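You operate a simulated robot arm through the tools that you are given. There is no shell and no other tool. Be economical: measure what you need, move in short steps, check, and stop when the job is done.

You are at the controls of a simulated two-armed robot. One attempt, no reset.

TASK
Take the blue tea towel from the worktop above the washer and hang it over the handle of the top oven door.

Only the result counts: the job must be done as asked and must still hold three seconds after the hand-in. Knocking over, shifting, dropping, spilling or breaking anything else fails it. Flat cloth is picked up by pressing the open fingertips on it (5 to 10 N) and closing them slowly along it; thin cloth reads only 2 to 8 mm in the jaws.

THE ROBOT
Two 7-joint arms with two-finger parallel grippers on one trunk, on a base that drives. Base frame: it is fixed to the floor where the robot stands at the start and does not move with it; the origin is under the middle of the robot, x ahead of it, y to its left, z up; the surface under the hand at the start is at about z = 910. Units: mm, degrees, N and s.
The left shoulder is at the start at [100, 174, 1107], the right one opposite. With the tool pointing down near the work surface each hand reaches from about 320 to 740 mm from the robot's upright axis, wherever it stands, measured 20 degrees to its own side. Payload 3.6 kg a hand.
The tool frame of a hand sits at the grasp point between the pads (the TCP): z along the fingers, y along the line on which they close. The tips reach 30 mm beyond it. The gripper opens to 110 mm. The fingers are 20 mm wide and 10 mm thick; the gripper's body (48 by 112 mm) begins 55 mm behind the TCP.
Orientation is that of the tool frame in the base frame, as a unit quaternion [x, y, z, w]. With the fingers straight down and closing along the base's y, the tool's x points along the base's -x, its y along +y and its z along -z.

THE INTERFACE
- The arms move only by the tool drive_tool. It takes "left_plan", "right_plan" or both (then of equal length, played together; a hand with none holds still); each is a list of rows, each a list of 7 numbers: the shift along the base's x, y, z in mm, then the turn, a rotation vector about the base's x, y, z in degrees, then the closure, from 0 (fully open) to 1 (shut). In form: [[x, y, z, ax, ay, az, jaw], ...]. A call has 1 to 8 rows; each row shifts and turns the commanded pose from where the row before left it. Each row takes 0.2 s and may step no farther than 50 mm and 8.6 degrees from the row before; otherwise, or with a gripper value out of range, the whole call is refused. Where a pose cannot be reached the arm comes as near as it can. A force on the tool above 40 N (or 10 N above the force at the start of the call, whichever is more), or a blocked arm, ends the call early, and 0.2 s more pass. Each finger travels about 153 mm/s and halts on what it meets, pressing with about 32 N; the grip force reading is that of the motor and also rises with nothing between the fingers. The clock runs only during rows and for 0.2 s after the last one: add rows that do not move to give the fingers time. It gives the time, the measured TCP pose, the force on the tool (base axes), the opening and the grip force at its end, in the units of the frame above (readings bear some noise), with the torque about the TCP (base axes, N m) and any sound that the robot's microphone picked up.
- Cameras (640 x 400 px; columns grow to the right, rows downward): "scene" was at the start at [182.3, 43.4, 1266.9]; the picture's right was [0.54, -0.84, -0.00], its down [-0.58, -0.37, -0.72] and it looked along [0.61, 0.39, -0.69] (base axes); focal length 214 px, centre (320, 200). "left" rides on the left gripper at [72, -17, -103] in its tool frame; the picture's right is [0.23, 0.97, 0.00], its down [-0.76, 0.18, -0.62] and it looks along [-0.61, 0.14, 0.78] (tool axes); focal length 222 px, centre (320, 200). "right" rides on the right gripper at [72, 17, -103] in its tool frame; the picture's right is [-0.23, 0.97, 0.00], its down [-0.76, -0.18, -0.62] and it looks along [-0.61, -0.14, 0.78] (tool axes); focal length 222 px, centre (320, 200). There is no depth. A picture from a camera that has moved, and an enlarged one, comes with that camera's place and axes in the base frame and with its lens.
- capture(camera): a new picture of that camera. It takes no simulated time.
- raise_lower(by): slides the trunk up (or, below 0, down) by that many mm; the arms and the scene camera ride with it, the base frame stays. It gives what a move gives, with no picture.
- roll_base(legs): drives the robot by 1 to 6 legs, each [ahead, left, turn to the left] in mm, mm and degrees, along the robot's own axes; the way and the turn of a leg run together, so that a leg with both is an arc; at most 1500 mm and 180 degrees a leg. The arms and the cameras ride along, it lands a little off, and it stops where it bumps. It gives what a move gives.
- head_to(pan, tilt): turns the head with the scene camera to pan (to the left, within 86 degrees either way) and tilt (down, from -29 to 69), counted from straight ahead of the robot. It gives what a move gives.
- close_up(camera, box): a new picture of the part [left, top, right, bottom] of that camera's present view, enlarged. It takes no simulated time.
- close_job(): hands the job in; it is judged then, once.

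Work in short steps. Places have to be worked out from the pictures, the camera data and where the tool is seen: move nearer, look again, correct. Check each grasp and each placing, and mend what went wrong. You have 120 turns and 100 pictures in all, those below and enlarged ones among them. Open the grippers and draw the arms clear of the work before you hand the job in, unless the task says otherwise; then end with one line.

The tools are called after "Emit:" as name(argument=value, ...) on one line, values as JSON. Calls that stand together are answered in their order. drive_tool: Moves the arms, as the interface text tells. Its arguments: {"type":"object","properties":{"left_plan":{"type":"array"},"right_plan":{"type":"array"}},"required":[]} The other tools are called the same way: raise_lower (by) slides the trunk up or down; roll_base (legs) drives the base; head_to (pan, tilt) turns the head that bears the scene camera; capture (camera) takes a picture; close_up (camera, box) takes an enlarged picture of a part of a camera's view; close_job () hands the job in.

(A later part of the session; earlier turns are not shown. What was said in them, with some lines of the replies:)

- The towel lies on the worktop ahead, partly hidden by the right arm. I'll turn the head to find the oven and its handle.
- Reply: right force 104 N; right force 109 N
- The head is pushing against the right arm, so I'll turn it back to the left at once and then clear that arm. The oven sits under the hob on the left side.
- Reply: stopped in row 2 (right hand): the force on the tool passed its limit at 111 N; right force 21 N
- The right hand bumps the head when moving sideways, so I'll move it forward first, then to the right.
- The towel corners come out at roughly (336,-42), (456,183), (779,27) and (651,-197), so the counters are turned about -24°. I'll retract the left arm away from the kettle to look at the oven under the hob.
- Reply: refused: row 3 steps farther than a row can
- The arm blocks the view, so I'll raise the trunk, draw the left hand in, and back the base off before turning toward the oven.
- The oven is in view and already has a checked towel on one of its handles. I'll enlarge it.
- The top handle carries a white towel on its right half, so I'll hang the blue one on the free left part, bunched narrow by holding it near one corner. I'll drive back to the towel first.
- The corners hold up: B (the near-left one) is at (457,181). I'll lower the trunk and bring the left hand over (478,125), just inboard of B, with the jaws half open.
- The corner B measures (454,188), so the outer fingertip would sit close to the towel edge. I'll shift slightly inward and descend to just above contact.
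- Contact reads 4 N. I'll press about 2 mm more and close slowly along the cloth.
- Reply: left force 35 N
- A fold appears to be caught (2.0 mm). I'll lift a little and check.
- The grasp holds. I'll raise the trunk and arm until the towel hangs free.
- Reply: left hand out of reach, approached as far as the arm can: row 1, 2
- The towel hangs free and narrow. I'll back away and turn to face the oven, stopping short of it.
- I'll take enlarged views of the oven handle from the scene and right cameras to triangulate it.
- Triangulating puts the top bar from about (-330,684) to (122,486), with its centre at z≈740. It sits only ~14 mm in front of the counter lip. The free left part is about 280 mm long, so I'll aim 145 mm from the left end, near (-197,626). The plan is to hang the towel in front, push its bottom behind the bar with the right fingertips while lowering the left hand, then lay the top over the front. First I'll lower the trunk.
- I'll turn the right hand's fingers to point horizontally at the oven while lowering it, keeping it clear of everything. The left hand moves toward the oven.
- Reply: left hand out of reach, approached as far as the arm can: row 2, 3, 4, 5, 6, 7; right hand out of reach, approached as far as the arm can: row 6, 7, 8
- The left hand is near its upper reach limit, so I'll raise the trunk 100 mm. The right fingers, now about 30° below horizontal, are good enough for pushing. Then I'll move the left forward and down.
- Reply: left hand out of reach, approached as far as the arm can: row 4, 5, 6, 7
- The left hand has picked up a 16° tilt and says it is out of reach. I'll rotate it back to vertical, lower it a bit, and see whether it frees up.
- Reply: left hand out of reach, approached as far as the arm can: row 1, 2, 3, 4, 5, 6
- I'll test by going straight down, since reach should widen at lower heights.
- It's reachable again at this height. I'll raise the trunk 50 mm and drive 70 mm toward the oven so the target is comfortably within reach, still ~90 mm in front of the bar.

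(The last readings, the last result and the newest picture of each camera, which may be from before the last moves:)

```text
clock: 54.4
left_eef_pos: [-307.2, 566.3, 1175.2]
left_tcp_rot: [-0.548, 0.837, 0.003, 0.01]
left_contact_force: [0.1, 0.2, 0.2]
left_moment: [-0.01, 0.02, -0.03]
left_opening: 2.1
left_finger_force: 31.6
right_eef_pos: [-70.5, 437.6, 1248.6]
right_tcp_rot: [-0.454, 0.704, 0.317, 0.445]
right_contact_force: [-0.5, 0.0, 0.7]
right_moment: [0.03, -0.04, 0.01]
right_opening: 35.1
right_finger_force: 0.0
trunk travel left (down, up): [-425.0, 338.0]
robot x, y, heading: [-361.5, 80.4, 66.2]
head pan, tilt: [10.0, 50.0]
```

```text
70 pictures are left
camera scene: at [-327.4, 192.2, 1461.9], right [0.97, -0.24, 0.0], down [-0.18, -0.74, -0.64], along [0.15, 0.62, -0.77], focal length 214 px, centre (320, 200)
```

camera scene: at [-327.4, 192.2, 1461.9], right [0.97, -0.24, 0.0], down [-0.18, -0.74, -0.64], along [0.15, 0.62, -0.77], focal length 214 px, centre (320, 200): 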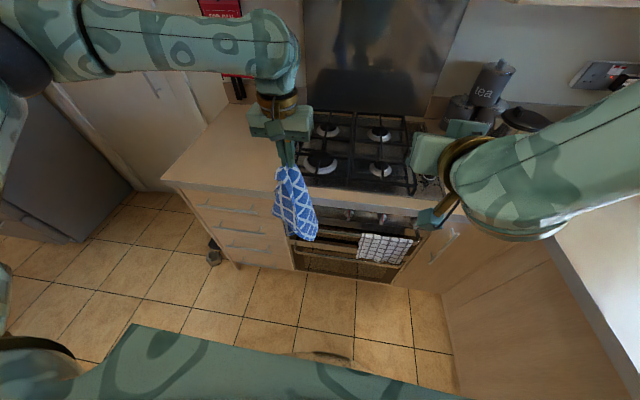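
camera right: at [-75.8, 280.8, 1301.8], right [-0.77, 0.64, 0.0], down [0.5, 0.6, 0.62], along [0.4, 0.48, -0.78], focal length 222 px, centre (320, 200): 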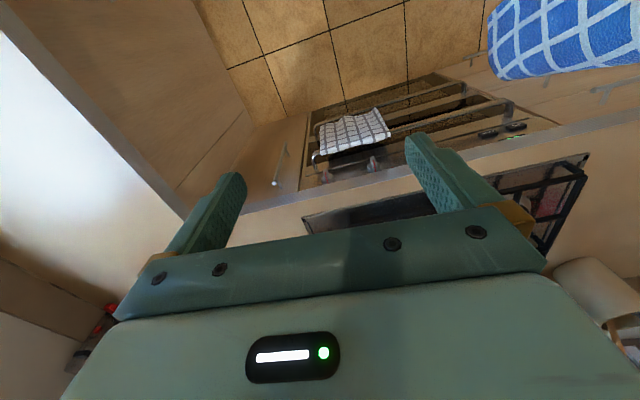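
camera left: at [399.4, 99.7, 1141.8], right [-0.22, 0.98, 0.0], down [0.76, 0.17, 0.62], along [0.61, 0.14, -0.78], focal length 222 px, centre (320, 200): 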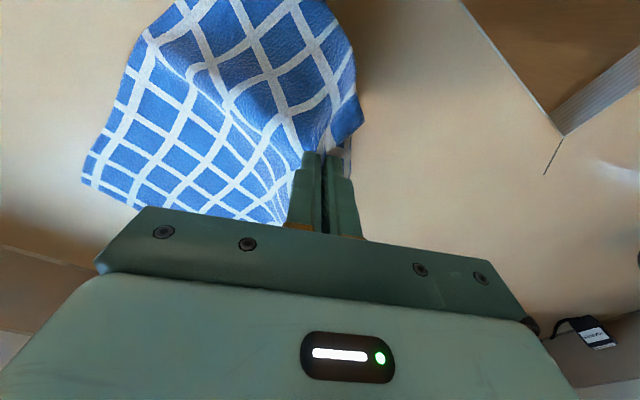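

Robot now stands so the target is 564 mm ahead and 72 mm left. I'll move the left hand to 40 mm in front of the bar above the target, and lower the right hand toward z≈850.

Emit:
drive_tool(left_plan=[[0, 0, -20, 0, 0, 0, 1], [0, 0, -20, 0, 0, 0, 1], [19, 4.5, 0, 0, 0, 0, 1], [19, 4.5, 0, 0, 0, 0, 1], [19, 4.5, 0, 0, 0, 0, 1], [19, 4.5, 0, 0, 0, 0, 1], [18, 4, 0, 0, 0, 0, 1], [0, 0, 0, 0, 0, 0, 1]], right_plan=[[0, 0, -48, 0, 0, 0, 0.68], [0, 0, -48, 0, 0, 0, 0.68], [0, 0, -48, 0, 0, 0, 0.68], [0, 0, -48, 0, 0, 0, 0.68], [0, 0, -48, 0, 0, 0, 0.68], [0, 0, -48, 0, 0, 0, 0.68], [0, 0, -48, 0, 0, 0, 0.68], [0, 0, -48, 0, 0, 0, 0.68]])

Emit:
capture(camera="scene")

Emit:
capture(camera="right")

```text
clock: 56.2
left_eef_pos: [-311.8, 567.9, 1147.6]
left_tcp_rot: [-0.547, 0.837, 0.002, 0.011]
left_contact_force: [0.7, -0.4, 0.6]
left_moment: [-0.03, 0.0, -0.03]
left_opening: 2.3
left_finger_force: 32.2
left hand out of reach, approached as far as the arm can: row 1, 2, 3, 4, 5, 6, 7
right_eef_pos: [-189.6, 528.7, 1058.5]
right_tcp_rot: [-0.454, 0.713, 0.304, 0.44]
right_contact_force: [-0.1, 0.2, 0.4]
right_moment: [-0.01, 0.01, -0.02]
right_opening: 35.2
right_finger_force: 0.1
right hand out of reach, approached as far as the arm can: row 1, 2, 3, 4, 5, 6, 7, 8
trunk travel left (down, up): [-425.0, 338.0]
robot x, y, heading: [-358.4, 87.5, 66.4]
head pan, tilt: [10.0, 50.0]
```

```text
69 pictures are left
camera scene: at [-327.5, 192.7, 1461.8], right [0.97, -0.24, 0.0], down [-0.18, -0.74, -0.64], along [0.15, 0.62, -0.77], focal length 214 px, centre (320, 200)
```

scene: 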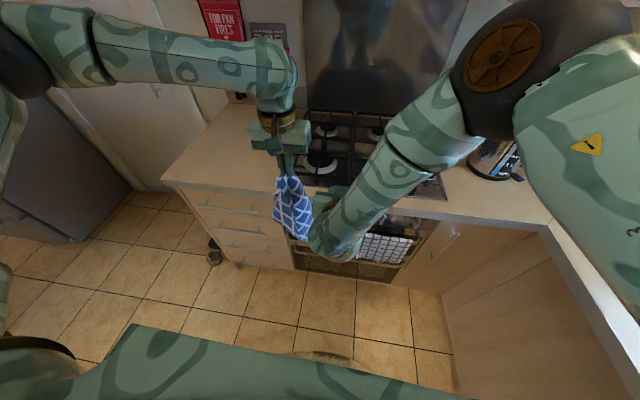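

```text
68 pictures are left
camera right: at [-257.7, 423.6, 1037.3], right [-0.85, 0.48, 0.24], down [0.1, -0.3, 0.95], along [0.53, 0.82, 0.21], focal length 222 px, centre (320, 200)
```

right: 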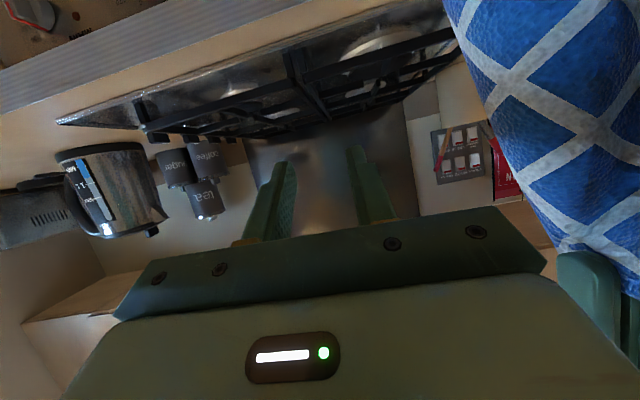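

The right arm has folded awkwardly with its elbow over the counter, because near-horizontal fingers don't suit it. I'll rotate the right fingers back to about 40° from vertical while retreating up and back toward the robot.

Emit:
drive_tool(right_plan=[[0, -10, 30, -7.4, 3.2, 0, 0.68], [0, -15, 30, -7.4, 3.2, 0, 0.68], [10, -20, 30, -7.4, 3.2, 0, 0.68], [15, -25, 30, -7.4, 3.2, 0, 0.68], [20, -25, 30, -7.4, 3.2, 0, 0.68], [20, -20, 20, 0, 0, 0, 0.68]])

Emit:
capture(camera="scene")

```text
clock: 57.6
left_eef_pos: [-311.6, 565.7, 1144.9]
left_tcp_rot: [-0.548, 0.837, 0.003, 0.01]
left_contact_force: [0.1, -0.8, -1.2]
left_moment: [0.03, 0.03, -0.03]
left_opening: 2.3
left_finger_force: 32.0
right_eef_pos: [-126.6, 412.8, 1226.7]
right_tcp_rot: [-0.523, 0.822, 0.136, 0.177]
right_contact_force: [0.3, -0.9, 0.3]
right_moment: [-0.01, 0.01, 0.01]
right_opening: 35.3
right_finger_force: 0.1
trunk travel left (down, up): [-425.0, 338.0]
robot x, y, heading: [-360.6, 81.9, 66.2]
head pan, tilt: [10.0, 50.0]
```

```text
67 pictures are left
camera scene: at [-326.7, 190.6, 1462.0], right [0.97, -0.24, 0.0], down [-0.18, -0.74, -0.64], along [0.15, 0.62, -0.77], focal length 214 px, centre (320, 200)
```

scene: 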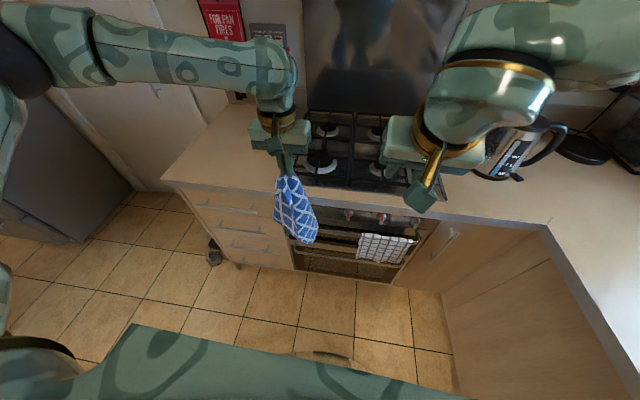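

Untangled. I'll strafe the robot 125 mm right so that the target lies about 20° to the left, in the left arm's comfortable sector.

Emit:
roll_base(legs=[[0, -125, 0]])

Emit:
drive_tool(left_plan=[[4, 10, -10, 0, 0, 0, 1], [4, 10, -10, 0, 0, 0, 1], [4, 10, 0, 0, 0, 0, 1], [4, 10, 0, 0, 0, 0, 1], [0, 0, 0, 0, 0, 0, 1]])

Emit:
head_to(pan=20, tilt=50)

Emit:
capture(camera="scene")

Emit:
capture(camera="left")

```text
clock: 58.8
left_eef_pos: [-198.6, 516.6, 1146.5]
left_tcp_rot: [-0.548, 0.836, 0.002, 0.01]
left_contact_force: [-0.8, 0.1, 0.2]
left_moment: [0.0, -0.03, -0.01]
left_opening: 2.1
left_finger_force: 32.2
right_eef_pos: [-12.3, 365.0, 1225.6]
right_tcp_rot: [-0.524, 0.822, 0.136, 0.177]
right_contact_force: [0.7, 0.0, 0.5]
right_moment: [0.02, 0.01, 0.04]
right_opening: 35.1
right_finger_force: 0.0
trunk travel left (down, up): [-425.0, 338.0]
robot x, y, heading: [-244.6, 35.0, 66.6]
head pan, tilt: [10.0, 50.0]
```

```text
clock: 60.0
left_eef_pos: [-208.4, 549.6, 1132.6]
left_tcp_rot: [-0.548, 0.836, 0.002, 0.011]
left_contact_force: [-0.2, 0.3, -0.5]
left_moment: [0.0, 0.01, -0.06]
left_opening: 2.1
left_finger_force: 31.9
left hand out of reach, approached as far as the arm can: row 1, 2, 3, 4
right_eef_pos: [-13.3, 364.8, 1224.7]
right_tcp_rot: [-0.524, 0.822, 0.135, 0.177]
right_contact_force: [0.8, 0.5, 0.6]
right_moment: [-0.02, 0.02, 0.01]
right_opening: 34.9
right_finger_force: 0.2
trunk travel left (down, up): [-425.0, 338.0]
robot x, y, heading: [-244.4, 35.5, 66.5]
head pan, tilt: [10.0, 50.0]
```

```text
clock: 60.8
left_eef_pos: [-208.1, 550.8, 1133.2]
left_tcp_rot: [-0.549, 0.836, 0.002, 0.011]
left_contact_force: [-0.4, -0.1, -0.1]
left_moment: [0.01, -0.01, -0.01]
left_opening: 2.1
left_finger_force: 31.9
right_eef_pos: [-13.9, 364.6, 1225.7]
right_tcp_rot: [-0.524, 0.822, 0.136, 0.177]
right_contact_force: [-0.5, 1.4, 0.8]
right_moment: [0.02, 0.0, 0.0]
right_opening: 34.9
right_finger_force: 0.0
trunk travel left (down, up): [-425.0, 338.0]
robot x, y, heading: [-250.4, 32.1, 66.4]
head pan, tilt: [20.0, 50.0]
```

```text
66 pictures are left
camera scene: at [-226.9, 144.0, 1461.9], right [1.0, -0.07, 0.0], down [-0.05, -0.76, -0.64], along [0.04, 0.64, -0.77], focal length 214 px, centre (320, 200)
```

scene: 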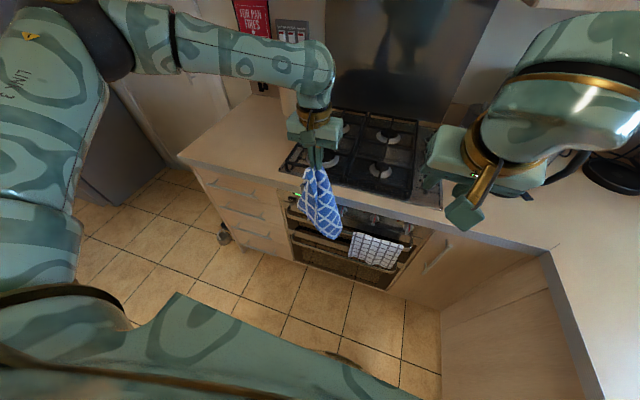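

```text
65 pictures are left
camera left: at [-223.7, 475.0, 1235.2], right [-0.98, 0.18, -0.01], down [0.13, 0.76, 0.64], along [0.13, 0.63, -0.77], focal length 222 px, centre (320, 200)
```

left: 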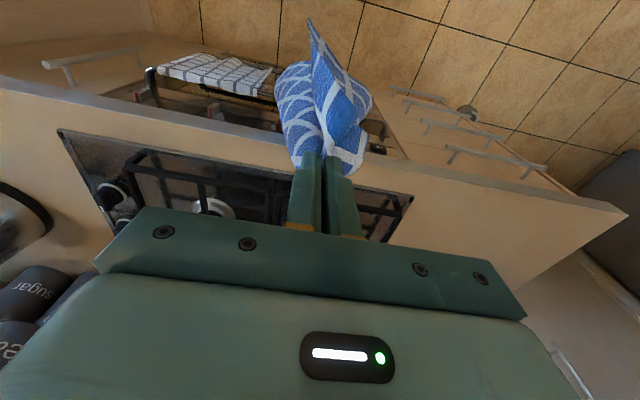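

The left hand seems held by a joint limit, probably the wrist yaw. I'll try turning the hand about the vertical a little while moving forward and see whether it gets free.

Emit:
drive_tool(left_plan=[[0, 0, 0, 0, 0, 8, 1], [0, 0, 0, 0, 0, 8, 1], [8, 10, 0, 0, 0, 0, 1], [0, 0, 0, 0, 0, 0, 1]])

```text
clock: 61.8
left_eef_pos: [-211.7, 557.4, 1134.7]
left_tcp_rot: [-0.66, 0.752, 0.003, 0.01]
left_contact_force: [0.4, -0.5, 0.0]
left_moment: [0.03, 0.03, -0.02]
left_opening: 2.2
left_finger_force: 31.7
left hand out of reach, approached as far as the arm can: row 3
right_eef_pos: [-12.8, 365.8, 1225.2]
right_tcp_rot: [-0.524, 0.822, 0.135, 0.177]
right_contact_force: [-0.1, 0.2, -1.1]
right_moment: [0.02, 0.01, -0.02]
right_opening: 35.2
right_finger_force: 0.1
trunk travel left (down, up): [-425.0, 338.0]
robot x, y, heading: [-249.6, 32.7, 66.1]
head pan, tilt: [20.0, 50.0]
```

Yaw is not the limit. I'll go lower, where the reach was wider, and turn the yaw back.

Emit:
drive_tool(left_plan=[[0, 0, -15, 0, 0, -8, 1], [0, 0, -15, 0, 0, -8, 1], [0, 0, -15, 0, 0, 0, 1], [8, 10, 0, 0, 0, 0, 1], [8, 10, 0, 0, 0, 0, 1], [0, 0, 0, 0, 0, 0, 1]])

```text
clock: 63.2
left_eef_pos: [-224.9, 568.3, 1101.1]
left_tcp_rot: [-0.548, 0.837, 0.002, 0.01]
left_contact_force: [-0.7, -0.7, 0.0]
left_moment: [0.0, 0.03, 0.03]
left_opening: 2.3
left_finger_force: 31.6
left hand out of reach, approached as far as the arm can: row 1, 2, 3, 4, 5
right_eef_pos: [-13.7, 364.9, 1225.8]
right_tcp_rot: [-0.525, 0.822, 0.136, 0.177]
right_contact_force: [-0.5, 0.3, 0.9]
right_moment: [0.0, 0.04, -0.02]
right_opening: 35.2
right_finger_force: 0.0
trunk travel left (down, up): [-425.0, 338.0]
robot x, y, heading: [-243.5, 34.8, 66.4]
head pan, tilt: [20.0, 50.0]
```

The left elbow has swung into a bad configuration. I'll take the hand out to its own side, like the starting posture, to let the arm unwind, and then come back in.

Emit:
drive_tool(left_plan=[[-30, 0, 5, 0, 0, 0, 1], [-40, 0, 5, 0, 0, 0, 1], [-40, 0, 5, 0, 0, 0, 1], [-40, 0, 5, 0, 0, 0, 1], [-40, 0, 5, 0, 0, 0, 1], [-30, 0, 5, 0, 0, 0, 1], [0, 0, 0, 0, 0, 0, 1]])

Emit:
capture(camera="scene")

```text
clock: 64.8
left_eef_pos: [-440.9, 566.0, 1132.9]
left_tcp_rot: [-0.548, 0.836, 0.002, 0.01]
left_contact_force: [0.1, 0.3, 0.1]
left_moment: [-0.03, -0.01, 0.01]
left_opening: 2.2
left_finger_force: 32.3
right_eef_pos: [-11.6, 364.0, 1226.3]
right_tcp_rot: [-0.524, 0.822, 0.136, 0.176]
right_contact_force: [0.7, 0.4, 0.5]
right_moment: [0.0, -0.02, -0.03]
right_opening: 35.2
right_finger_force: 0.0
trunk travel left (down, up): [-425.0, 338.0]
robot x, y, heading: [-246.4, 29.9, 66.3]
head pan, tilt: [20.0, 50.0]
```

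```text
64 pictures are left
camera scene: at [-226.5, 144.1, 1461.9], right [1.0, -0.07, 0.0], down [-0.05, -0.76, -0.64], along [0.04, 0.64, -0.77], focal length 214 px, centre (320, 200)
```

scene: 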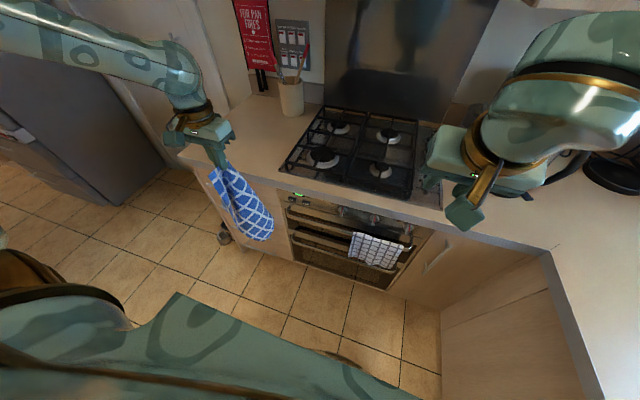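

No reach warnings out here. Rather than bring the hand in, I'll turn the base 20° to the right, so this comfortable posture (44° to the robot's left) sits just in front of the target.

Emit:
roll_base(legs=[[0, 0, -20]])

Emit:
drive_tool(left_plan=[[0, 0, 0, 0, 0, 7, 1], [0, 0, 0, 0, 0, 7, 1], [0, 0, 0, 0, 0, 6, 1], [0, 0, 0, 0, 0, 0, 1]])

Emit:
head_to(pan=35, tilt=50)

Emit:
capture(camera="scene")

Emit:
capture(camera="right")

```text
clock: 66.3
left_eef_pos: [-243.5, 599.8, 1132.6]
left_tcp_rot: [-0.392, 0.92, 0.001, 0.011]
left_contact_force: [0.6, -0.3, -0.7]
left_moment: [0.03, -0.01, 0.04]
left_opening: 2.2
left_finger_force: 31.9
right_eef_pos: [87.7, 262.1, 1226.8]
right_tcp_rot: [-0.371, 0.902, 0.102, 0.198]
right_contact_force: [0.2, 0.3, 0.3]
right_moment: [-0.04, -0.01, 0.01]
right_opening: 35.2
right_finger_force: 0.0
trunk travel left (down, up): [-425.0, 338.0]
robot x, y, heading: [-244.6, 33.9, 46.1]
head pan, tilt: [20.0, 50.0]
```

```text
clock: 67.3
left_eef_pos: [-243.1, 600.0, 1131.3]
left_tcp_rot: [-0.545, 0.838, 0.002, 0.01]
left_contact_force: [-0.1, 0.0, 1.1]
left_moment: [-0.03, -0.01, -0.05]
left_opening: 2.2
left_finger_force: 31.8
right_eef_pos: [87.6, 263.0, 1225.7]
right_tcp_rot: [-0.371, 0.902, 0.102, 0.198]
right_contact_force: [0.6, -0.1, 0.6]
right_moment: [-0.01, 0.0, 0.02]
right_opening: 35.2
right_finger_force: 0.1
trunk travel left (down, up): [-425.0, 338.0]
robot x, y, heading: [-247.5, 31.8, 45.9]
head pan, tilt: [20.0, 50.0]
```

```text
clock: 68.0
left_eef_pos: [-244.8, 600.4, 1131.2]
left_tcp_rot: [-0.545, 0.838, 0.002, 0.01]
left_contact_force: [-0.5, 0.6, 0.6]
left_moment: [0.02, -0.01, -0.04]
left_opening: 2.3
left_finger_force: 32.5
right_eef_pos: [87.4, 261.3, 1226.6]
right_tcp_rot: [-0.37, 0.902, 0.102, 0.198]
right_contact_force: [0.6, 0.0, 0.1]
right_moment: [0.0, 0.03, -0.04]
right_opening: 35.1
right_finger_force: 0.0
trunk travel left (down, up): [-425.0, 338.0]
robot x, y, heading: [-245.9, 32.3, 45.7]
head pan, tilt: [35.0, 50.0]
```

```text
63 pictures are left
camera scene: at [-208.6, 135.6, 1461.9], right [0.99, -0.16, 0.0], down [-0.12, -0.76, -0.64], along [0.1, 0.63, -0.77], focal length 214 px, centre (320, 200)
```

scene: 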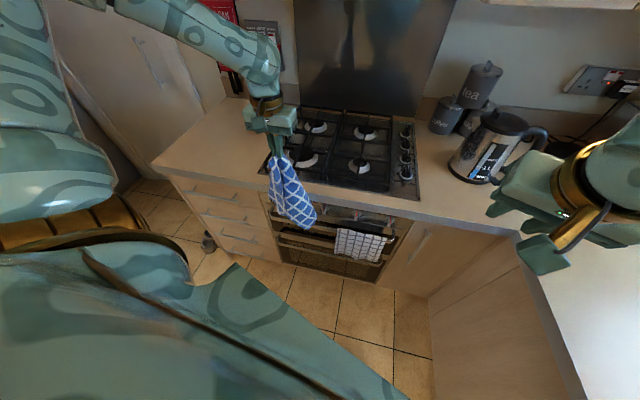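

```text
62 pictures are left
camera right: at [-1.9, 195.5, 1288.4], right [-0.54, 0.83, 0.14], down [0.44, 0.14, 0.88], along [0.71, 0.54, -0.45], focal length 222 px, centre (320, 200)
```

right: 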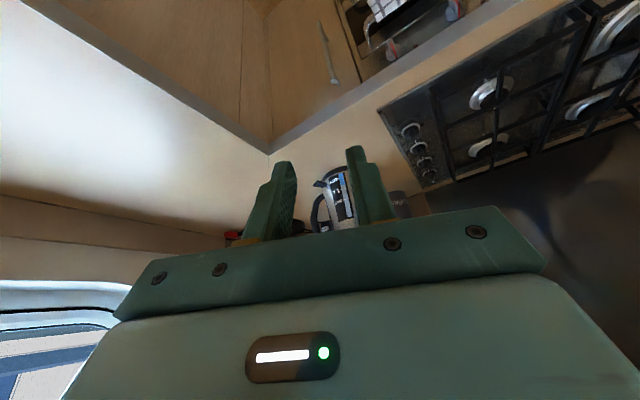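

The left hand is now just in front of the target and comfortable. I'll zoom on the towel's bottom relative to the bar.

Emit:
close_up(camera="scene", box=[230, 130, 410, 242])

Emit:
capture(camera="left")

```text
3.56 times, centred on (320, 186) of scene
camera zoom: at [-208.6, 135.6, 1461.9], right [0.99, -0.16, 0.0], down [-0.12, -0.76, -0.64], along [0.1, 0.63, -0.77], focal length 763 px, centre (320, 250)
```

zoom: 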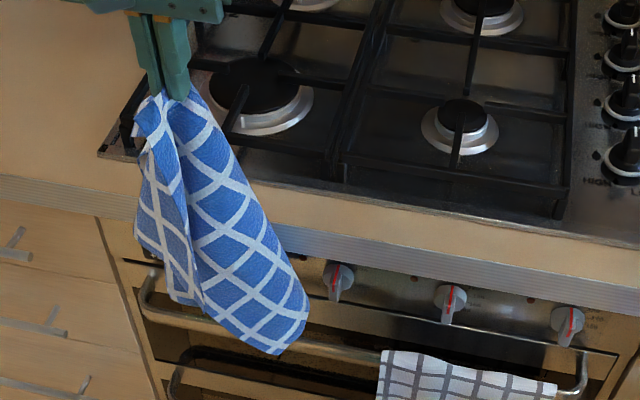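

```text
60 pictures are left
camera left: at [-259.4, 525.8, 1234.1], right [-0.98, 0.19, -0.01], down [0.14, 0.76, 0.64], along [0.13, 0.62, -0.77], focal length 222 px, centre (320, 200)
```

left: 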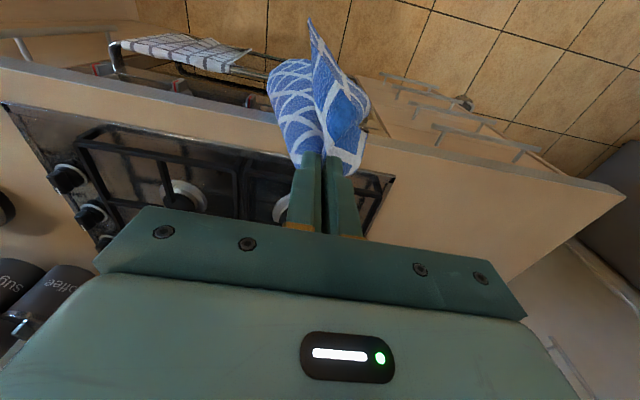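

The bundle hangs flat along the bar, with its bottom tip about 67 mm right of the grip and around z≈770. The leg images put the bar about 51 mm off the door, so there is a ~43 mm gap. I'll move the hand forward until the cloth rests against the counter lip, which should hang the tip behind the bar. I'll raise it a little first.

Emit:
drive_tool(left_plan=[[0, 0, 12, 0, 0, 0, 1], [6, 14, 0, 0, 0, 0, 1], [6, 14, 0, 0, 0, 0, 1], [6, 14, 0, 0, 0, 0, 1], [6, 14, 0, 0, 0, 0, 1], [0, 0, 0, 0, 0, 0, 1], [0, 0, 0, 0, 0, 0, 1]])

Emit:
close_up(camera="scene", box=[230, 130, 410, 242])

Emit:
capture(camera="left")

```text
clock: 69.6
left_eef_pos: [-220.0, 658.1, 1143.0]
left_tcp_rot: [-0.545, 0.838, 0.002, 0.01]
left_contact_force: [-0.9, -0.4, 0.4]
left_moment: [0.01, -0.03, -0.03]
left_opening: 2.0
left_finger_force: 32.0
right_eef_pos: [86.9, 263.7, 1226.4]
right_tcp_rot: [-0.37, 0.902, 0.103, 0.198]
right_contact_force: [-0.1, -0.4, 0.0]
right_moment: [-0.05, 0.0, 0.01]
right_opening: 35.0
right_finger_force: 0.2
trunk travel left (down, up): [-425.0, 338.0]
robot x, y, heading: [-246.6, 34.1, 46.1]
head pan, tilt: [35.0, 50.0]
```

```text
3.56 times, centred on (320, 186) of scene
camera zoom: at [-208.5, 135.9, 1461.9], right [0.99, -0.16, 0.0], down [-0.12, -0.76, -0.64], along [0.1, 0.63, -0.77], focal length 763 px, centre (320, 250)
```

zoom: 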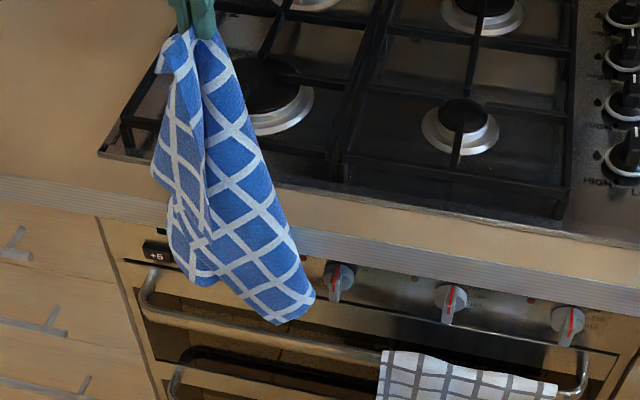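

```text
58 pictures are left
camera left: at [-235.5, 582.1, 1246.0], right [-0.98, 0.19, -0.01], down [0.14, 0.76, 0.64], along [0.13, 0.62, -0.77], focal length 222 px, centre (320, 200)
```

left: 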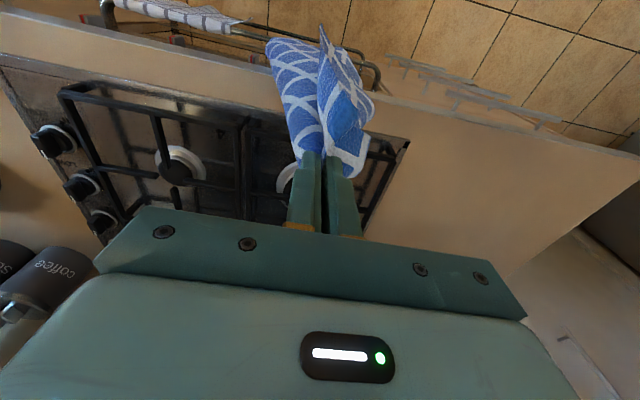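

The towel now lies against the lip and its tip appears just behind the bar line. I'll lower 40 mm and check which side of the bar it goes.

Emit:
drive_tool(left_plan=[[0, 0, -10, 0, 0, 0, 1], [0, 0, -10, 0, 0, 0, 1], [0, 0, -10, 0, 0, 0, 1], [0, 0, -10, 0, 0, 0, 1], [0, 0, 0, 0, 0, 0, 1], [0, 0, 0, 0, 0, 0, 1]])

Emit:
close_up(camera="scene", box=[250, 160, 390, 248])

```text
clock: 71.0
left_eef_pos: [-220.4, 655.2, 1104.0]
left_tcp_rot: [-0.545, 0.838, 0.002, 0.01]
left_contact_force: [-0.7, 0.6, -0.3]
left_moment: [-0.03, 0.03, -0.03]
left_opening: 2.0
left_finger_force: 32.0
right_eef_pos: [87.6, 262.6, 1226.0]
right_tcp_rot: [-0.37, 0.902, 0.103, 0.198]
right_contact_force: [0.1, -0.5, -0.2]
right_moment: [-0.02, 0.03, 0.02]
right_opening: 35.2
right_finger_force: 0.0
trunk travel left (down, up): [-425.0, 338.0]
robot x, y, heading: [-244.5, 33.6, 46.2]
head pan, tilt: [35.0, 50.0]
```

```text
4.55 times, centred on (320, 204) of scene
camera zoom: at [-208.7, 135.8, 1461.9], right [0.99, -0.16, 0.0], down [-0.12, -0.76, -0.64], along [0.1, 0.63, -0.77], focal length 975 px, centre (320, 182)
```

zoom: 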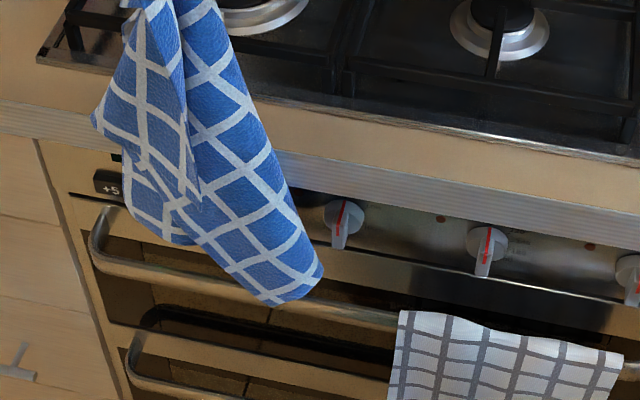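

The tip is landing on top of or just in front of the bar. I'll lift, draw back, then swing the hand quickly forward while lowering, so the tip swings under the lip behind the bar.

Emit:
drive_tool(left_plan=[[-6, 3, 40, 0, 0, 0, 1], [-26, -42, 0, 0, 0, 0, 1], [0, 0, 0, 0, 0, 0, 1], [0, 0, 0, 0, 0, 0, 1], [20, 45, 0, 0, 0, 0, 1], [14, 30, -35, 0, 0, 0, 1], [0, 0, -45, 0, 0, 0, 1], [0, 0, 0, 0, 0, 0, 1]])

Emit:
close_up(camera="scene", box=[250, 160, 390, 248])

```text
clock: 72.8
left_eef_pos: [-220.3, 691.2, 1061.9]
left_tcp_rot: [-0.544, 0.839, 0.002, 0.01]
left_contact_force: [0.3, 0.4, 0.3]
left_moment: [-0.01, 0.02, -0.05]
left_opening: 2.2
left_finger_force: 31.9
right_eef_pos: [87.7, 262.2, 1227.0]
right_tcp_rot: [-0.37, 0.902, 0.102, 0.199]
right_contact_force: [-0.2, -0.4, -0.2]
right_moment: [0.01, 0.0, 0.01]
right_opening: 35.3
right_finger_force: 0.2
trunk travel left (down, up): [-425.0, 338.0]
robot x, y, heading: [-247.4, 31.0, 45.8]
head pan, tilt: [35.0, 50.0]
```

```text
4.55 times, centred on (320, 204) of scene
camera zoom: at [-208.3, 135.5, 1461.9], right [0.99, -0.16, 0.0], down [-0.12, -0.76, -0.64], along [0.1, 0.63, -0.77], focal length 975 px, centre (320, 182)
```

zoom: 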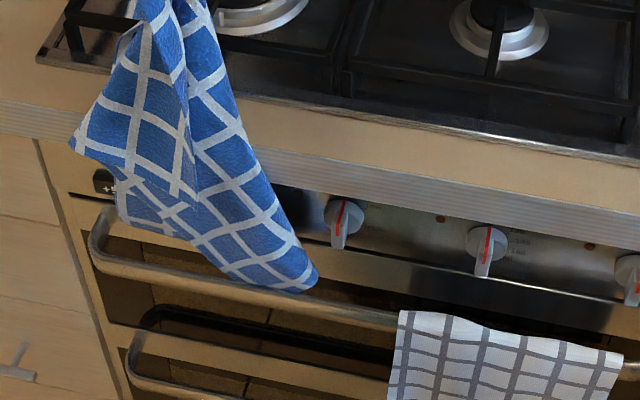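

The bottom now sits just above the bar's line, probably behind it. I'll lower another 30 mm to see whether the bar hides the cloth.

Emit:
drive_tool(left_plan=[[0, 0, -15, 0, 0, 0, 1], [0, 0, -15, 0, 0, 0, 1], [0, 0, 0, 0, 0, 0, 1], [0, 0, 0, 0, 0, 0, 1]])

Emit:
close_up(camera="scene", box=[250, 160, 390, 248])

```text
clock: 73.8
left_eef_pos: [-219.2, 692.6, 1032.5]
left_tcp_rot: [-0.545, 0.838, 0.002, 0.011]
left_contact_force: [-0.6, 1.0, 0.2]
left_moment: [-0.01, 0.0, -0.04]
left_opening: 2.3
left_finger_force: 31.6
right_eef_pos: [87.3, 262.8, 1226.2]
right_tcp_rot: [-0.37, 0.902, 0.102, 0.198]
right_contact_force: [-0.1, -1.0, 0.0]
right_moment: [-0.01, -0.03, -0.01]
right_opening: 35.2
right_finger_force: 0.2
trunk travel left (down, up): [-425.0, 338.0]
robot x, y, heading: [-245.8, 37.9, 46.1]
head pan, tilt: [35.0, 50.0]
```

```text
4.55 times, centred on (320, 204) of scene
camera zoom: at [-208.6, 135.8, 1461.9], right [0.99, -0.16, 0.0], down [-0.12, -0.76, -0.64], along [0.1, 0.63, -0.77], focal length 975 px, centre (320, 182)
```

zoom: 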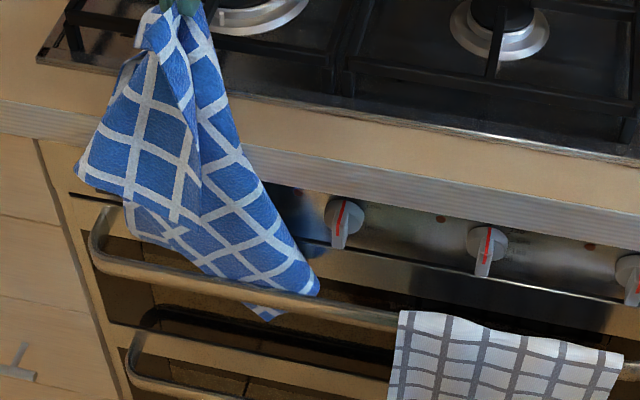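

The tip now shows below the bar with the bar in front of it, so it went behind. I'll keep lowering in steps, drawing the hand slightly back off the counter.

Emit:
drive_tool(left_plan=[[0, 0, -15, 0, 0, 0, 1], [0, 0, -15, 0, 0, 0, 1], [-3, -6, -15, 0, 0, 0, 1], [-3, -6, -15, 0, 0, 0, 1], [0, 0, 0, 0, 0, 0, 1], [0, 0, 0, 0, 0, 0, 1]])

Emit:
close_up(camera="scene", box=[250, 160, 390, 248])

```text
clock: 75.2
left_eef_pos: [-224.8, 678.6, 973.6]
left_tcp_rot: [-0.545, 0.838, 0.003, 0.009]
left_contact_force: [-0.6, 0.2, 0.7]
left_moment: [0.02, 0.0, -0.03]
left_opening: 2.3
left_finger_force: 32.2
right_eef_pos: [87.4, 262.1, 1225.7]
right_tcp_rot: [-0.371, 0.901, 0.103, 0.199]
right_contact_force: [-0.1, -0.5, 0.5]
right_moment: [-0.04, -0.03, 0.0]
right_opening: 35.3
right_finger_force: 0.0
trunk travel left (down, up): [-425.0, 338.0]
robot x, y, heading: [-248.9, 30.1, 45.8]
head pan, tilt: [35.0, 50.0]
```

```text
4.55 times, centred on (320, 204) of scene
camera zoom: at [-208.7, 135.7, 1461.9], right [0.99, -0.16, 0.0], down [-0.12, -0.76, -0.64], along [0.1, 0.63, -0.77], focal length 975 px, centre (320, 182)
```

zoom: 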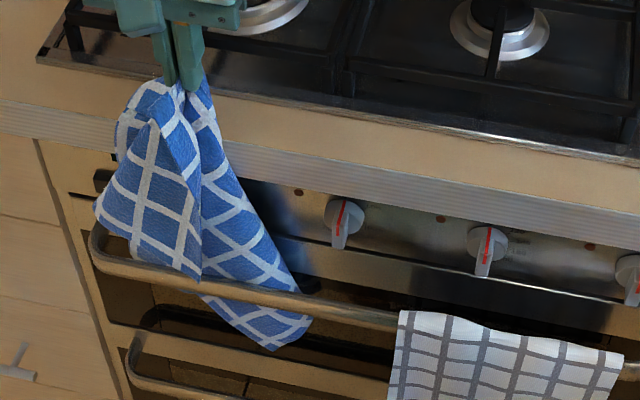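

Well placed. Now I'll draw the hand back off the counter edge to in front of the bar plane and lower about 40 mm more.

Emit:
drive_tool(left_plan=[[-6, -14, 0, 0, 0, 0, 1], [-6, -14, 0, 0, 0, 0, 1], [-6, -14, -5, 0, 0, 0, 1], [-2, -5, -15, 0, 0, 0, 1], [0, 0, -15, 0, 0, 0, 1], [0, 0, 0, 0, 0, 0, 1], [0, 0, 0, 0, 0, 0, 1]])

Emit:
close_up(camera="scene", box=[250, 160, 390, 248])

```text
clock: 76.8
left_eef_pos: [-244.5, 634.3, 937.5]
left_tcp_rot: [-0.545, 0.838, 0.002, 0.009]
left_contact_force: [0.0, 0.0, 1.2]
left_moment: [0.03, 0.02, -0.04]
left_opening: 2.4
left_finger_force: 32.1
right_eef_pos: [88.5, 262.8, 1226.3]
right_tcp_rot: [-0.371, 0.902, 0.103, 0.198]
right_contact_force: [0.5, -0.7, 0.1]
right_moment: [-0.03, 0.01, -0.01]
right_opening: 35.1
right_finger_force: 0.0
trunk travel left (down, up): [-425.0, 338.0]
robot x, y, heading: [-248.3, 29.8, 45.8]
head pan, tilt: [35.0, 50.0]
```

```text
4.55 times, centred on (320, 204) of scene
camera zoom: at [-208.6, 135.8, 1461.9], right [0.99, -0.16, 0.0], down [-0.12, -0.76, -0.64], along [0.1, 0.63, -0.77], focal length 975 px, centre (320, 182)
```

zoom: 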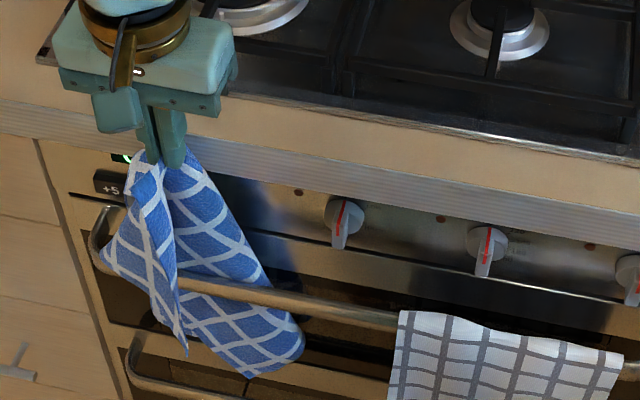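

The balance looks right: about 160 mm of cloth above the bar, and the rest behind it. Now I'll bring the held end out toward the robot and down in front of the bar.

Emit:
drive_tool(left_plan=[[-7, -15, -8, 0, 0, 0, 1], [-8, -18, -15, 0, 0, 0, 1], [-8, -18, -20, 0, 0, 0, 1], [-6, -14, -28, 0, 0, 0, 1], [-4, -9, -30, 0, 0, 0, 1], [0, 0, 0, 0, 0, 0, 1], [0, 0, 0, 0, 0, 0, 1]])

Emit:
close_up(camera="scene", box=[220, 150, 400, 262])

```text
clock: 78.4
left_eef_pos: [-277.8, 574.0, 901.0]
left_tcp_rot: [-0.545, 0.838, 0.003, 0.01]
left_contact_force: [1.3, -0.1, 0.1]
left_moment: [0.01, 0.01, -0.04]
left_opening: 2.2
left_finger_force: 32.2
left hand out of reach, approached as far as the arm can: row 3, 4, 5
right_eef_pos: [87.3, 262.1, 1225.8]
right_tcp_rot: [-0.371, 0.902, 0.101, 0.198]
right_contact_force: [0.8, -1.0, 0.2]
right_moment: [0.02, 0.0, 0.0]
right_opening: 35.2
right_finger_force: 0.1
trunk travel left (down, up): [-425.0, 338.0]
robot x, y, heading: [-242.7, 32.0, 45.9]
head pan, tilt: [35.0, 50.0]
```

```text
3.56 times, centred on (310, 206) of scene
camera zoom: at [-208.5, 135.7, 1461.9], right [0.99, -0.16, 0.0], down [-0.12, -0.76, -0.64], along [0.1, 0.63, -0.77], focal length 763 px, centre (356, 179)
```

zoom: 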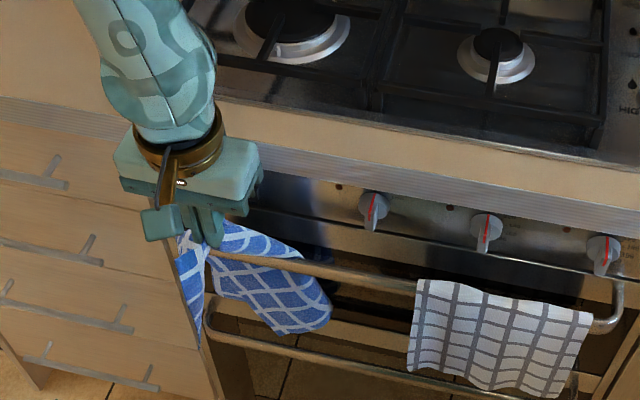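

The arm is at its low limit, so I'll lower the trunk 200 mm to take the held end down in front of the bar.

Emit:
raise_lower(by=-200)

Emit:
head_to(pan=40, tilt=50)

Emit:
capture(camera="scene")

Emit:
capture(camera="left")

```text
clock: 80.6
left_eef_pos: [-276.9, 573.6, 700.0]
left_tcp_rot: [-0.545, 0.839, 0.003, 0.011]
left_contact_force: [0.0, -0.2, -0.5]
left_moment: [-0.01, 0.02, -0.07]
left_opening: 2.3
left_finger_force: 32.5
right_eef_pos: [87.4, 261.4, 1026.1]
right_tcp_rot: [-0.37, 0.902, 0.102, 0.199]
right_contact_force: [0.2, 0.1, -0.7]
right_moment: [0.01, -0.04, -0.01]
right_opening: 35.0
right_finger_force: 0.0
trunk travel left (down, up): [-225.0, 538.0]
robot x, y, heading: [-245.3, 34.4, 46.0]
head pan, tilt: [35.0, 50.0]
```

```text
clock: 81.3
left_eef_pos: [-275.9, 574.2, 700.2]
left_tcp_rot: [-0.545, 0.838, 0.002, 0.01]
left_contact_force: [-0.6, 0.0, 0.2]
left_moment: [-0.01, 0.01, -0.03]
left_opening: 2.2
left_finger_force: 31.8
right_eef_pos: [88.5, 263.1, 1026.0]
right_tcp_rot: [-0.371, 0.902, 0.102, 0.199]
right_contact_force: [0.3, -0.2, 0.0]
right_moment: [0.02, 0.0, 0.02]
right_opening: 35.2
right_finger_force: 0.0
trunk travel left (down, up): [-225.0, 538.0]
robot x, y, heading: [-245.8, 34.3, 45.8]
head pan, tilt: [40.0, 50.0]
```

```text
51 pictures are left
camera scene: at [-162.3, 191.0, 1258.1], right [1.0, -0.07, 0.0], down [-0.06, -0.76, -0.64], along [0.05, 0.64, -0.77], focal length 214 px, centre (320, 200)
```

scene: 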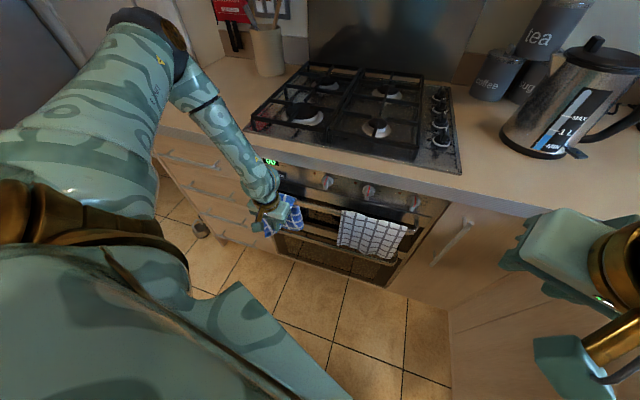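

```text
50 pictures are left
camera left: at [-291.1, 498.8, 802.2], right [-0.98, 0.19, -0.01], down [0.14, 0.76, 0.64], along [0.13, 0.62, -0.77], focal length 222 px, centre (320, 200)
```

left: 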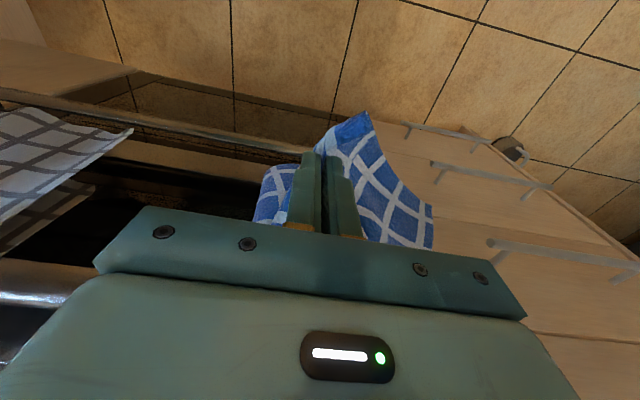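

I'll zoom on the towel around the bar before releasing.

Emit:
close_up(camera="scene", box=[220, 150, 380, 250])

```text
4.00 times, centred on (300, 200) of scene
camera zoom: at [-162.3, 191.0, 1258.1], right [1.0, -0.07, 0.0], down [-0.06, -0.76, -0.64], along [0.05, 0.64, -0.77], focal length 858 px, centre (400, 200)
```

zoom: 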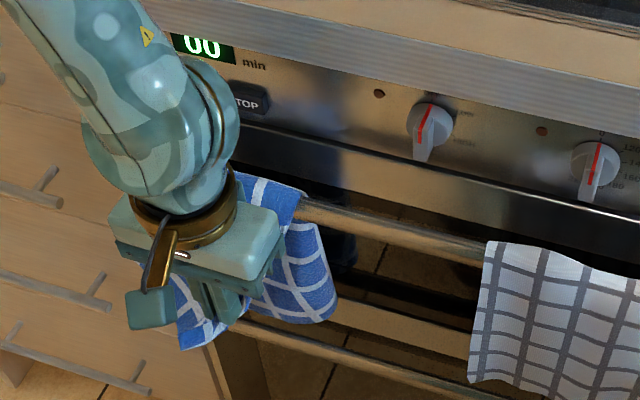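

The towel runs over the bar with its other half hanging behind. I'll lower another 40 mm to take up slack, then open the fingers gently.

Emit:
raise_lower(by=-40)

Emit:
drive_tool(left_plan=[[0, 0, 0, 0, 0, 0, 0.9], [0, 0, 0, 0, 0, 0, 0.8], [0, 0, 0, 0, 0, 0, 0.7], [0, 0, 0, 0, 0, 0, 0.65], [0, 0, 0, 0, 0, 0, 0.65]])

Emit:
close_up(camera="scene", box=[220, 150, 380, 250])

Emit:
capture(camera="left")

```text
clock: 82.1
left_eef_pos: [-275.2, 574.4, 660.7]
left_tcp_rot: [-0.546, 0.838, 0.002, 0.011]
left_contact_force: [0.1, 0.1, 0.8]
left_moment: [0.03, -0.01, -0.04]
left_opening: 2.2
left_finger_force: 32.4
right_eef_pos: [87.5, 262.8, 986.1]
right_tcp_rot: [-0.37, 0.901, 0.104, 0.199]
right_contact_force: [-0.1, -0.3, -0.6]
right_moment: [0.0, 0.01, 0.02]
right_opening: 35.4
right_finger_force: 0.1
trunk travel left (down, up): [-185.0, 578.0]
robot x, y, heading: [-248.8, 34.2, 45.8]
head pan, tilt: [40.0, 50.0]
```

```text
clock: 83.3
left_eef_pos: [-276.0, 573.6, 659.2]
left_tcp_rot: [-0.546, 0.838, 0.003, 0.01]
left_contact_force: [-0.1, 0.6, -0.2]
left_moment: [-0.04, 0.0, 0.0]
left_opening: 38.2
left_finger_force: 0.0
right_eef_pos: [87.2, 263.1, 986.1]
right_tcp_rot: [-0.371, 0.902, 0.103, 0.198]
right_contact_force: [0.0, 0.5, -0.3]
right_moment: [0.04, 0.01, 0.01]
right_opening: 34.9
right_finger_force: 0.1
trunk travel left (down, up): [-185.0, 578.0]
robot x, y, heading: [-252.0, 34.0, 46.0]
head pan, tilt: [40.0, 50.0]
```

```text
4.00 times, centred on (300, 200) of scene
camera zoom: at [-147.5, 206.4, 1216.3], right [1.0, -0.07, 0.0], down [-0.06, -0.76, -0.64], along [0.05, 0.64, -0.77], focal length 858 px, centre (400, 200)
```

zoom: 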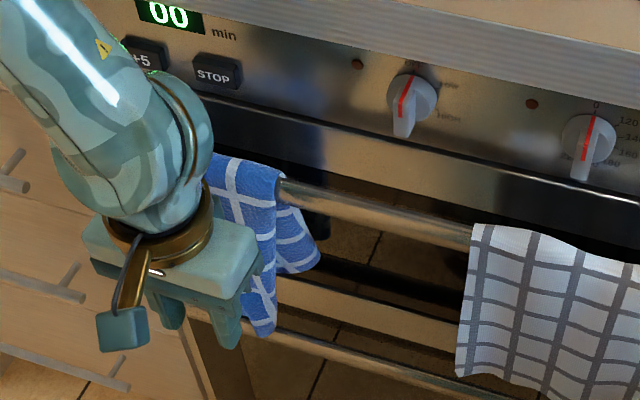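

```text
47 pictures are left
camera left: at [-291.1, 498.7, 762.2], right [-0.98, 0.19, -0.01], down [0.14, 0.76, 0.64], along [0.13, 0.62, -0.77], focal length 222 px, centre (320, 200)
```

left: 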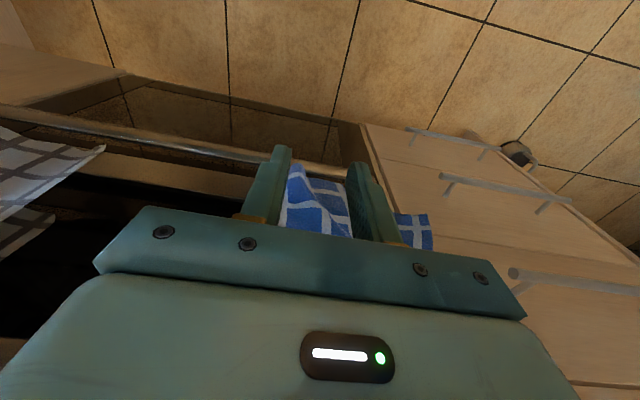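

Released, and the front part now hangs from the bar, clear of the fingers. I'll draw the hand straight back from the oven slowly and look.

Emit:
drive_tool(left_plan=[[-6, -14, 0, 0, 0, 0, 0.65], [-8, -18, 0, 0, 0, 0, 0.65], [-10, -23, 0, 0, 0, 0, 0.65], [-10, -23, 0, 0, 0, 0, 0.65], [-10, -23, 20, 0, 0, 0, 0.65], [0, 0, 0, 0, 0, 0, 0.65]])

Emit:
close_up(camera="scene", box=[200, 140, 400, 265])

Emit:
capture(camera="left")

```text
clock: 84.7
left_eef_pos: [-318.3, 471.1, 680.3]
left_tcp_rot: [-0.546, 0.838, 0.002, 0.01]
left_contact_force: [-0.4, 0.0, 0.5]
left_moment: [-0.03, -0.01, -0.02]
left_opening: 38.5
left_finger_force: 0.1
right_eef_pos: [88.0, 262.6, 986.1]
right_tcp_rot: [-0.37, 0.902, 0.103, 0.199]
right_contact_force: [0.4, -0.5, 0.2]
right_moment: [0.01, 0.02, 0.03]
right_opening: 35.1
right_finger_force: 0.0
trunk travel left (down, up): [-185.0, 578.0]
robot x, y, heading: [-245.7, 31.9, 46.0]
head pan, tilt: [40.0, 50.0]
```

```text
3.20 times, centred on (300, 202) of scene
camera zoom: at [-147.2, 206.7, 1216.2], right [1.0, -0.07, 0.0], down [-0.06, -0.76, -0.64], along [0.05, 0.64, -0.77], focal length 686 px, centre (384, 192)
```

zoom: 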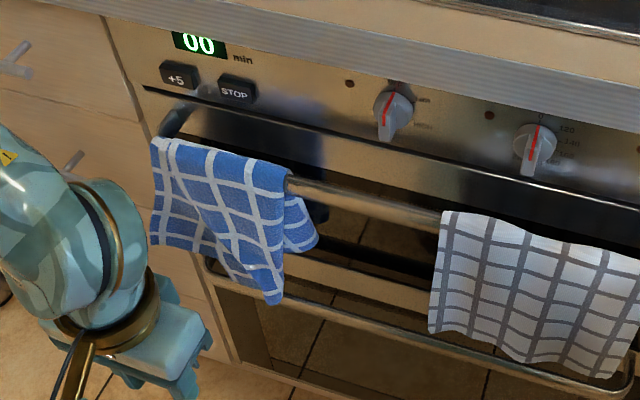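

```text
45 pictures are left
camera left: at [-333.6, 396.4, 782.1], right [-0.98, 0.19, -0.01], down [0.14, 0.76, 0.64], along [0.13, 0.62, -0.77], focal length 222 px, centre (320, 200)
```

left: 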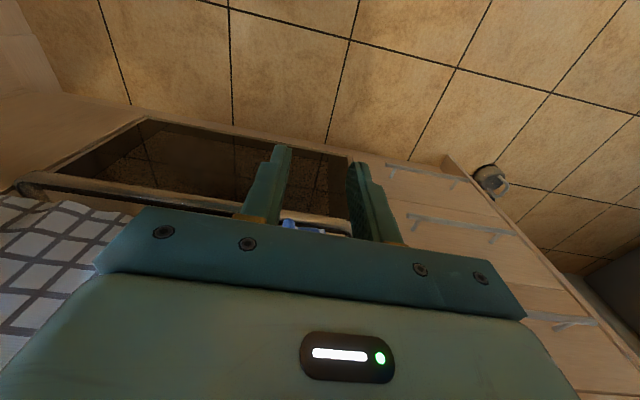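

The towel hangs neatly over the top bar, with cloth on both sides. I'll open both grippers, back the base away a bit, and check that it stays.

Emit:
roll_base(legs=[[-120, 0, 0]])

Emit:
drive_tool(left_plan=[[0, 0, 0, 0, 0, 0, 0.3], [0, 0, 0, 0, 0, 0, 0], [0, 0, 0, 0, 0, 0, 0], [0, 0, 0, 0, 0, 0, 0], [0, 0, 0, 0, 0, 0, 0], [0, 0, 0, 0, 0, 0, 0], [0, 0, 0, 0, 0, 0, 0], [0, 0, 0, 0, 0, 0, 0]], right_plan=[[0, 0, 0, 0, 0, 0, 0.3], [0, 0, 0, 0, 0, 0, 0], [0, 0, 0, 0, 0, 0, 0], [0, 0, 0, 0, 0, 0, 0], [0, 0, 0, 0, 0, 0, 0], [0, 0, 0, 0, 0, 0, 0], [0, 0, 0, 0, 0, 0, 0], [0, 0, 0, 0, 0, 0, 0]])

Emit:
capture(camera="scene")

Emit:
close_up(camera="scene", box=[240, 110, 440, 235])

```text
clock: 85.9
left_eef_pos: [-405.0, 383.3, 679.6]
left_tcp_rot: [-0.545, 0.838, 0.002, 0.011]
left_contact_force: [0.5, -0.4, -0.7]
left_moment: [0.04, 0.02, -0.01]
left_opening: 38.3
left_finger_force: 0.1
right_eef_pos: [2.1, 174.5, 986.1]
right_tcp_rot: [-0.37, 0.902, 0.102, 0.199]
right_contact_force: [-0.5, 0.2, -0.4]
right_moment: [-0.02, -0.01, 0.0]
right_opening: 35.2
right_finger_force: 0.0
trunk travel left (down, up): [-185.0, 578.0]
robot x, y, heading: [-333.4, -53.0, 45.9]
head pan, tilt: [40.0, 50.0]
```

```text
clock: 87.7
left_eef_pos: [-404.4, 384.4, 680.3]
left_tcp_rot: [-0.545, 0.838, 0.002, 0.01]
left_contact_force: [-0.4, -0.1, -0.5]
left_moment: [0.0, 0.01, -0.02]
left_opening: 110.0
left_finger_force: 0.1
right_eef_pos: [2.6, 174.2, 986.4]
right_tcp_rot: [-0.37, 0.902, 0.102, 0.199]
right_contact_force: [0.7, -0.1, 1.1]
right_moment: [-0.02, -0.01, 0.02]
right_opening: 109.8
right_finger_force: 0.0
trunk travel left (down, up): [-185.0, 578.0]
robot x, y, heading: [-330.0, -54.0, 45.9]
head pan, tilt: [40.0, 50.0]
```

```text
44 pictures are left
camera scene: at [-233.1, 118.2, 1216.3], right [1.0, -0.07, 0.0], down [-0.06, -0.76, -0.64], along [0.05, 0.64, -0.77], focal length 214 px, centre (320, 200)
```

scene: 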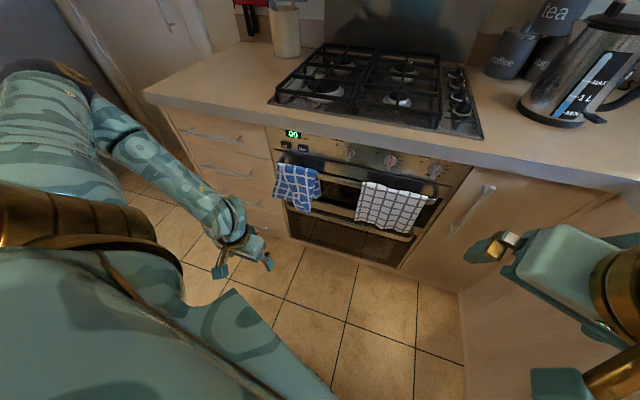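

```text
3.20 times, centred on (340, 172) of scene
camera zoom: at [-233.1, 118.2, 1216.3], right [1.0, -0.07, 0.0], down [-0.06, -0.76, -0.64], along [0.05, 0.64, -0.77], focal length 686 px, centre (256, 288)
```

zoom: 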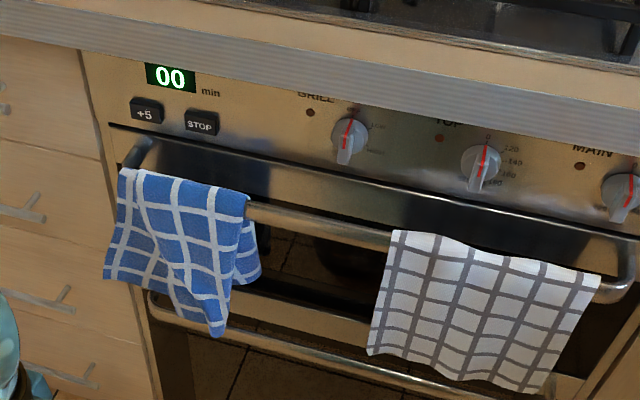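

The towel is stable on the top handle, the white towel has not moved, and both grippers are open and clear. I'm handing in.

Emit:
close_job()

```text
The job is handed in.
```

The blue tea towel is hanging over the left part of the top oven door handle, with cloth on both sides of the bar. It stayed put for about 3 seconds after I let go, and the white towel beside it was not disturbed.
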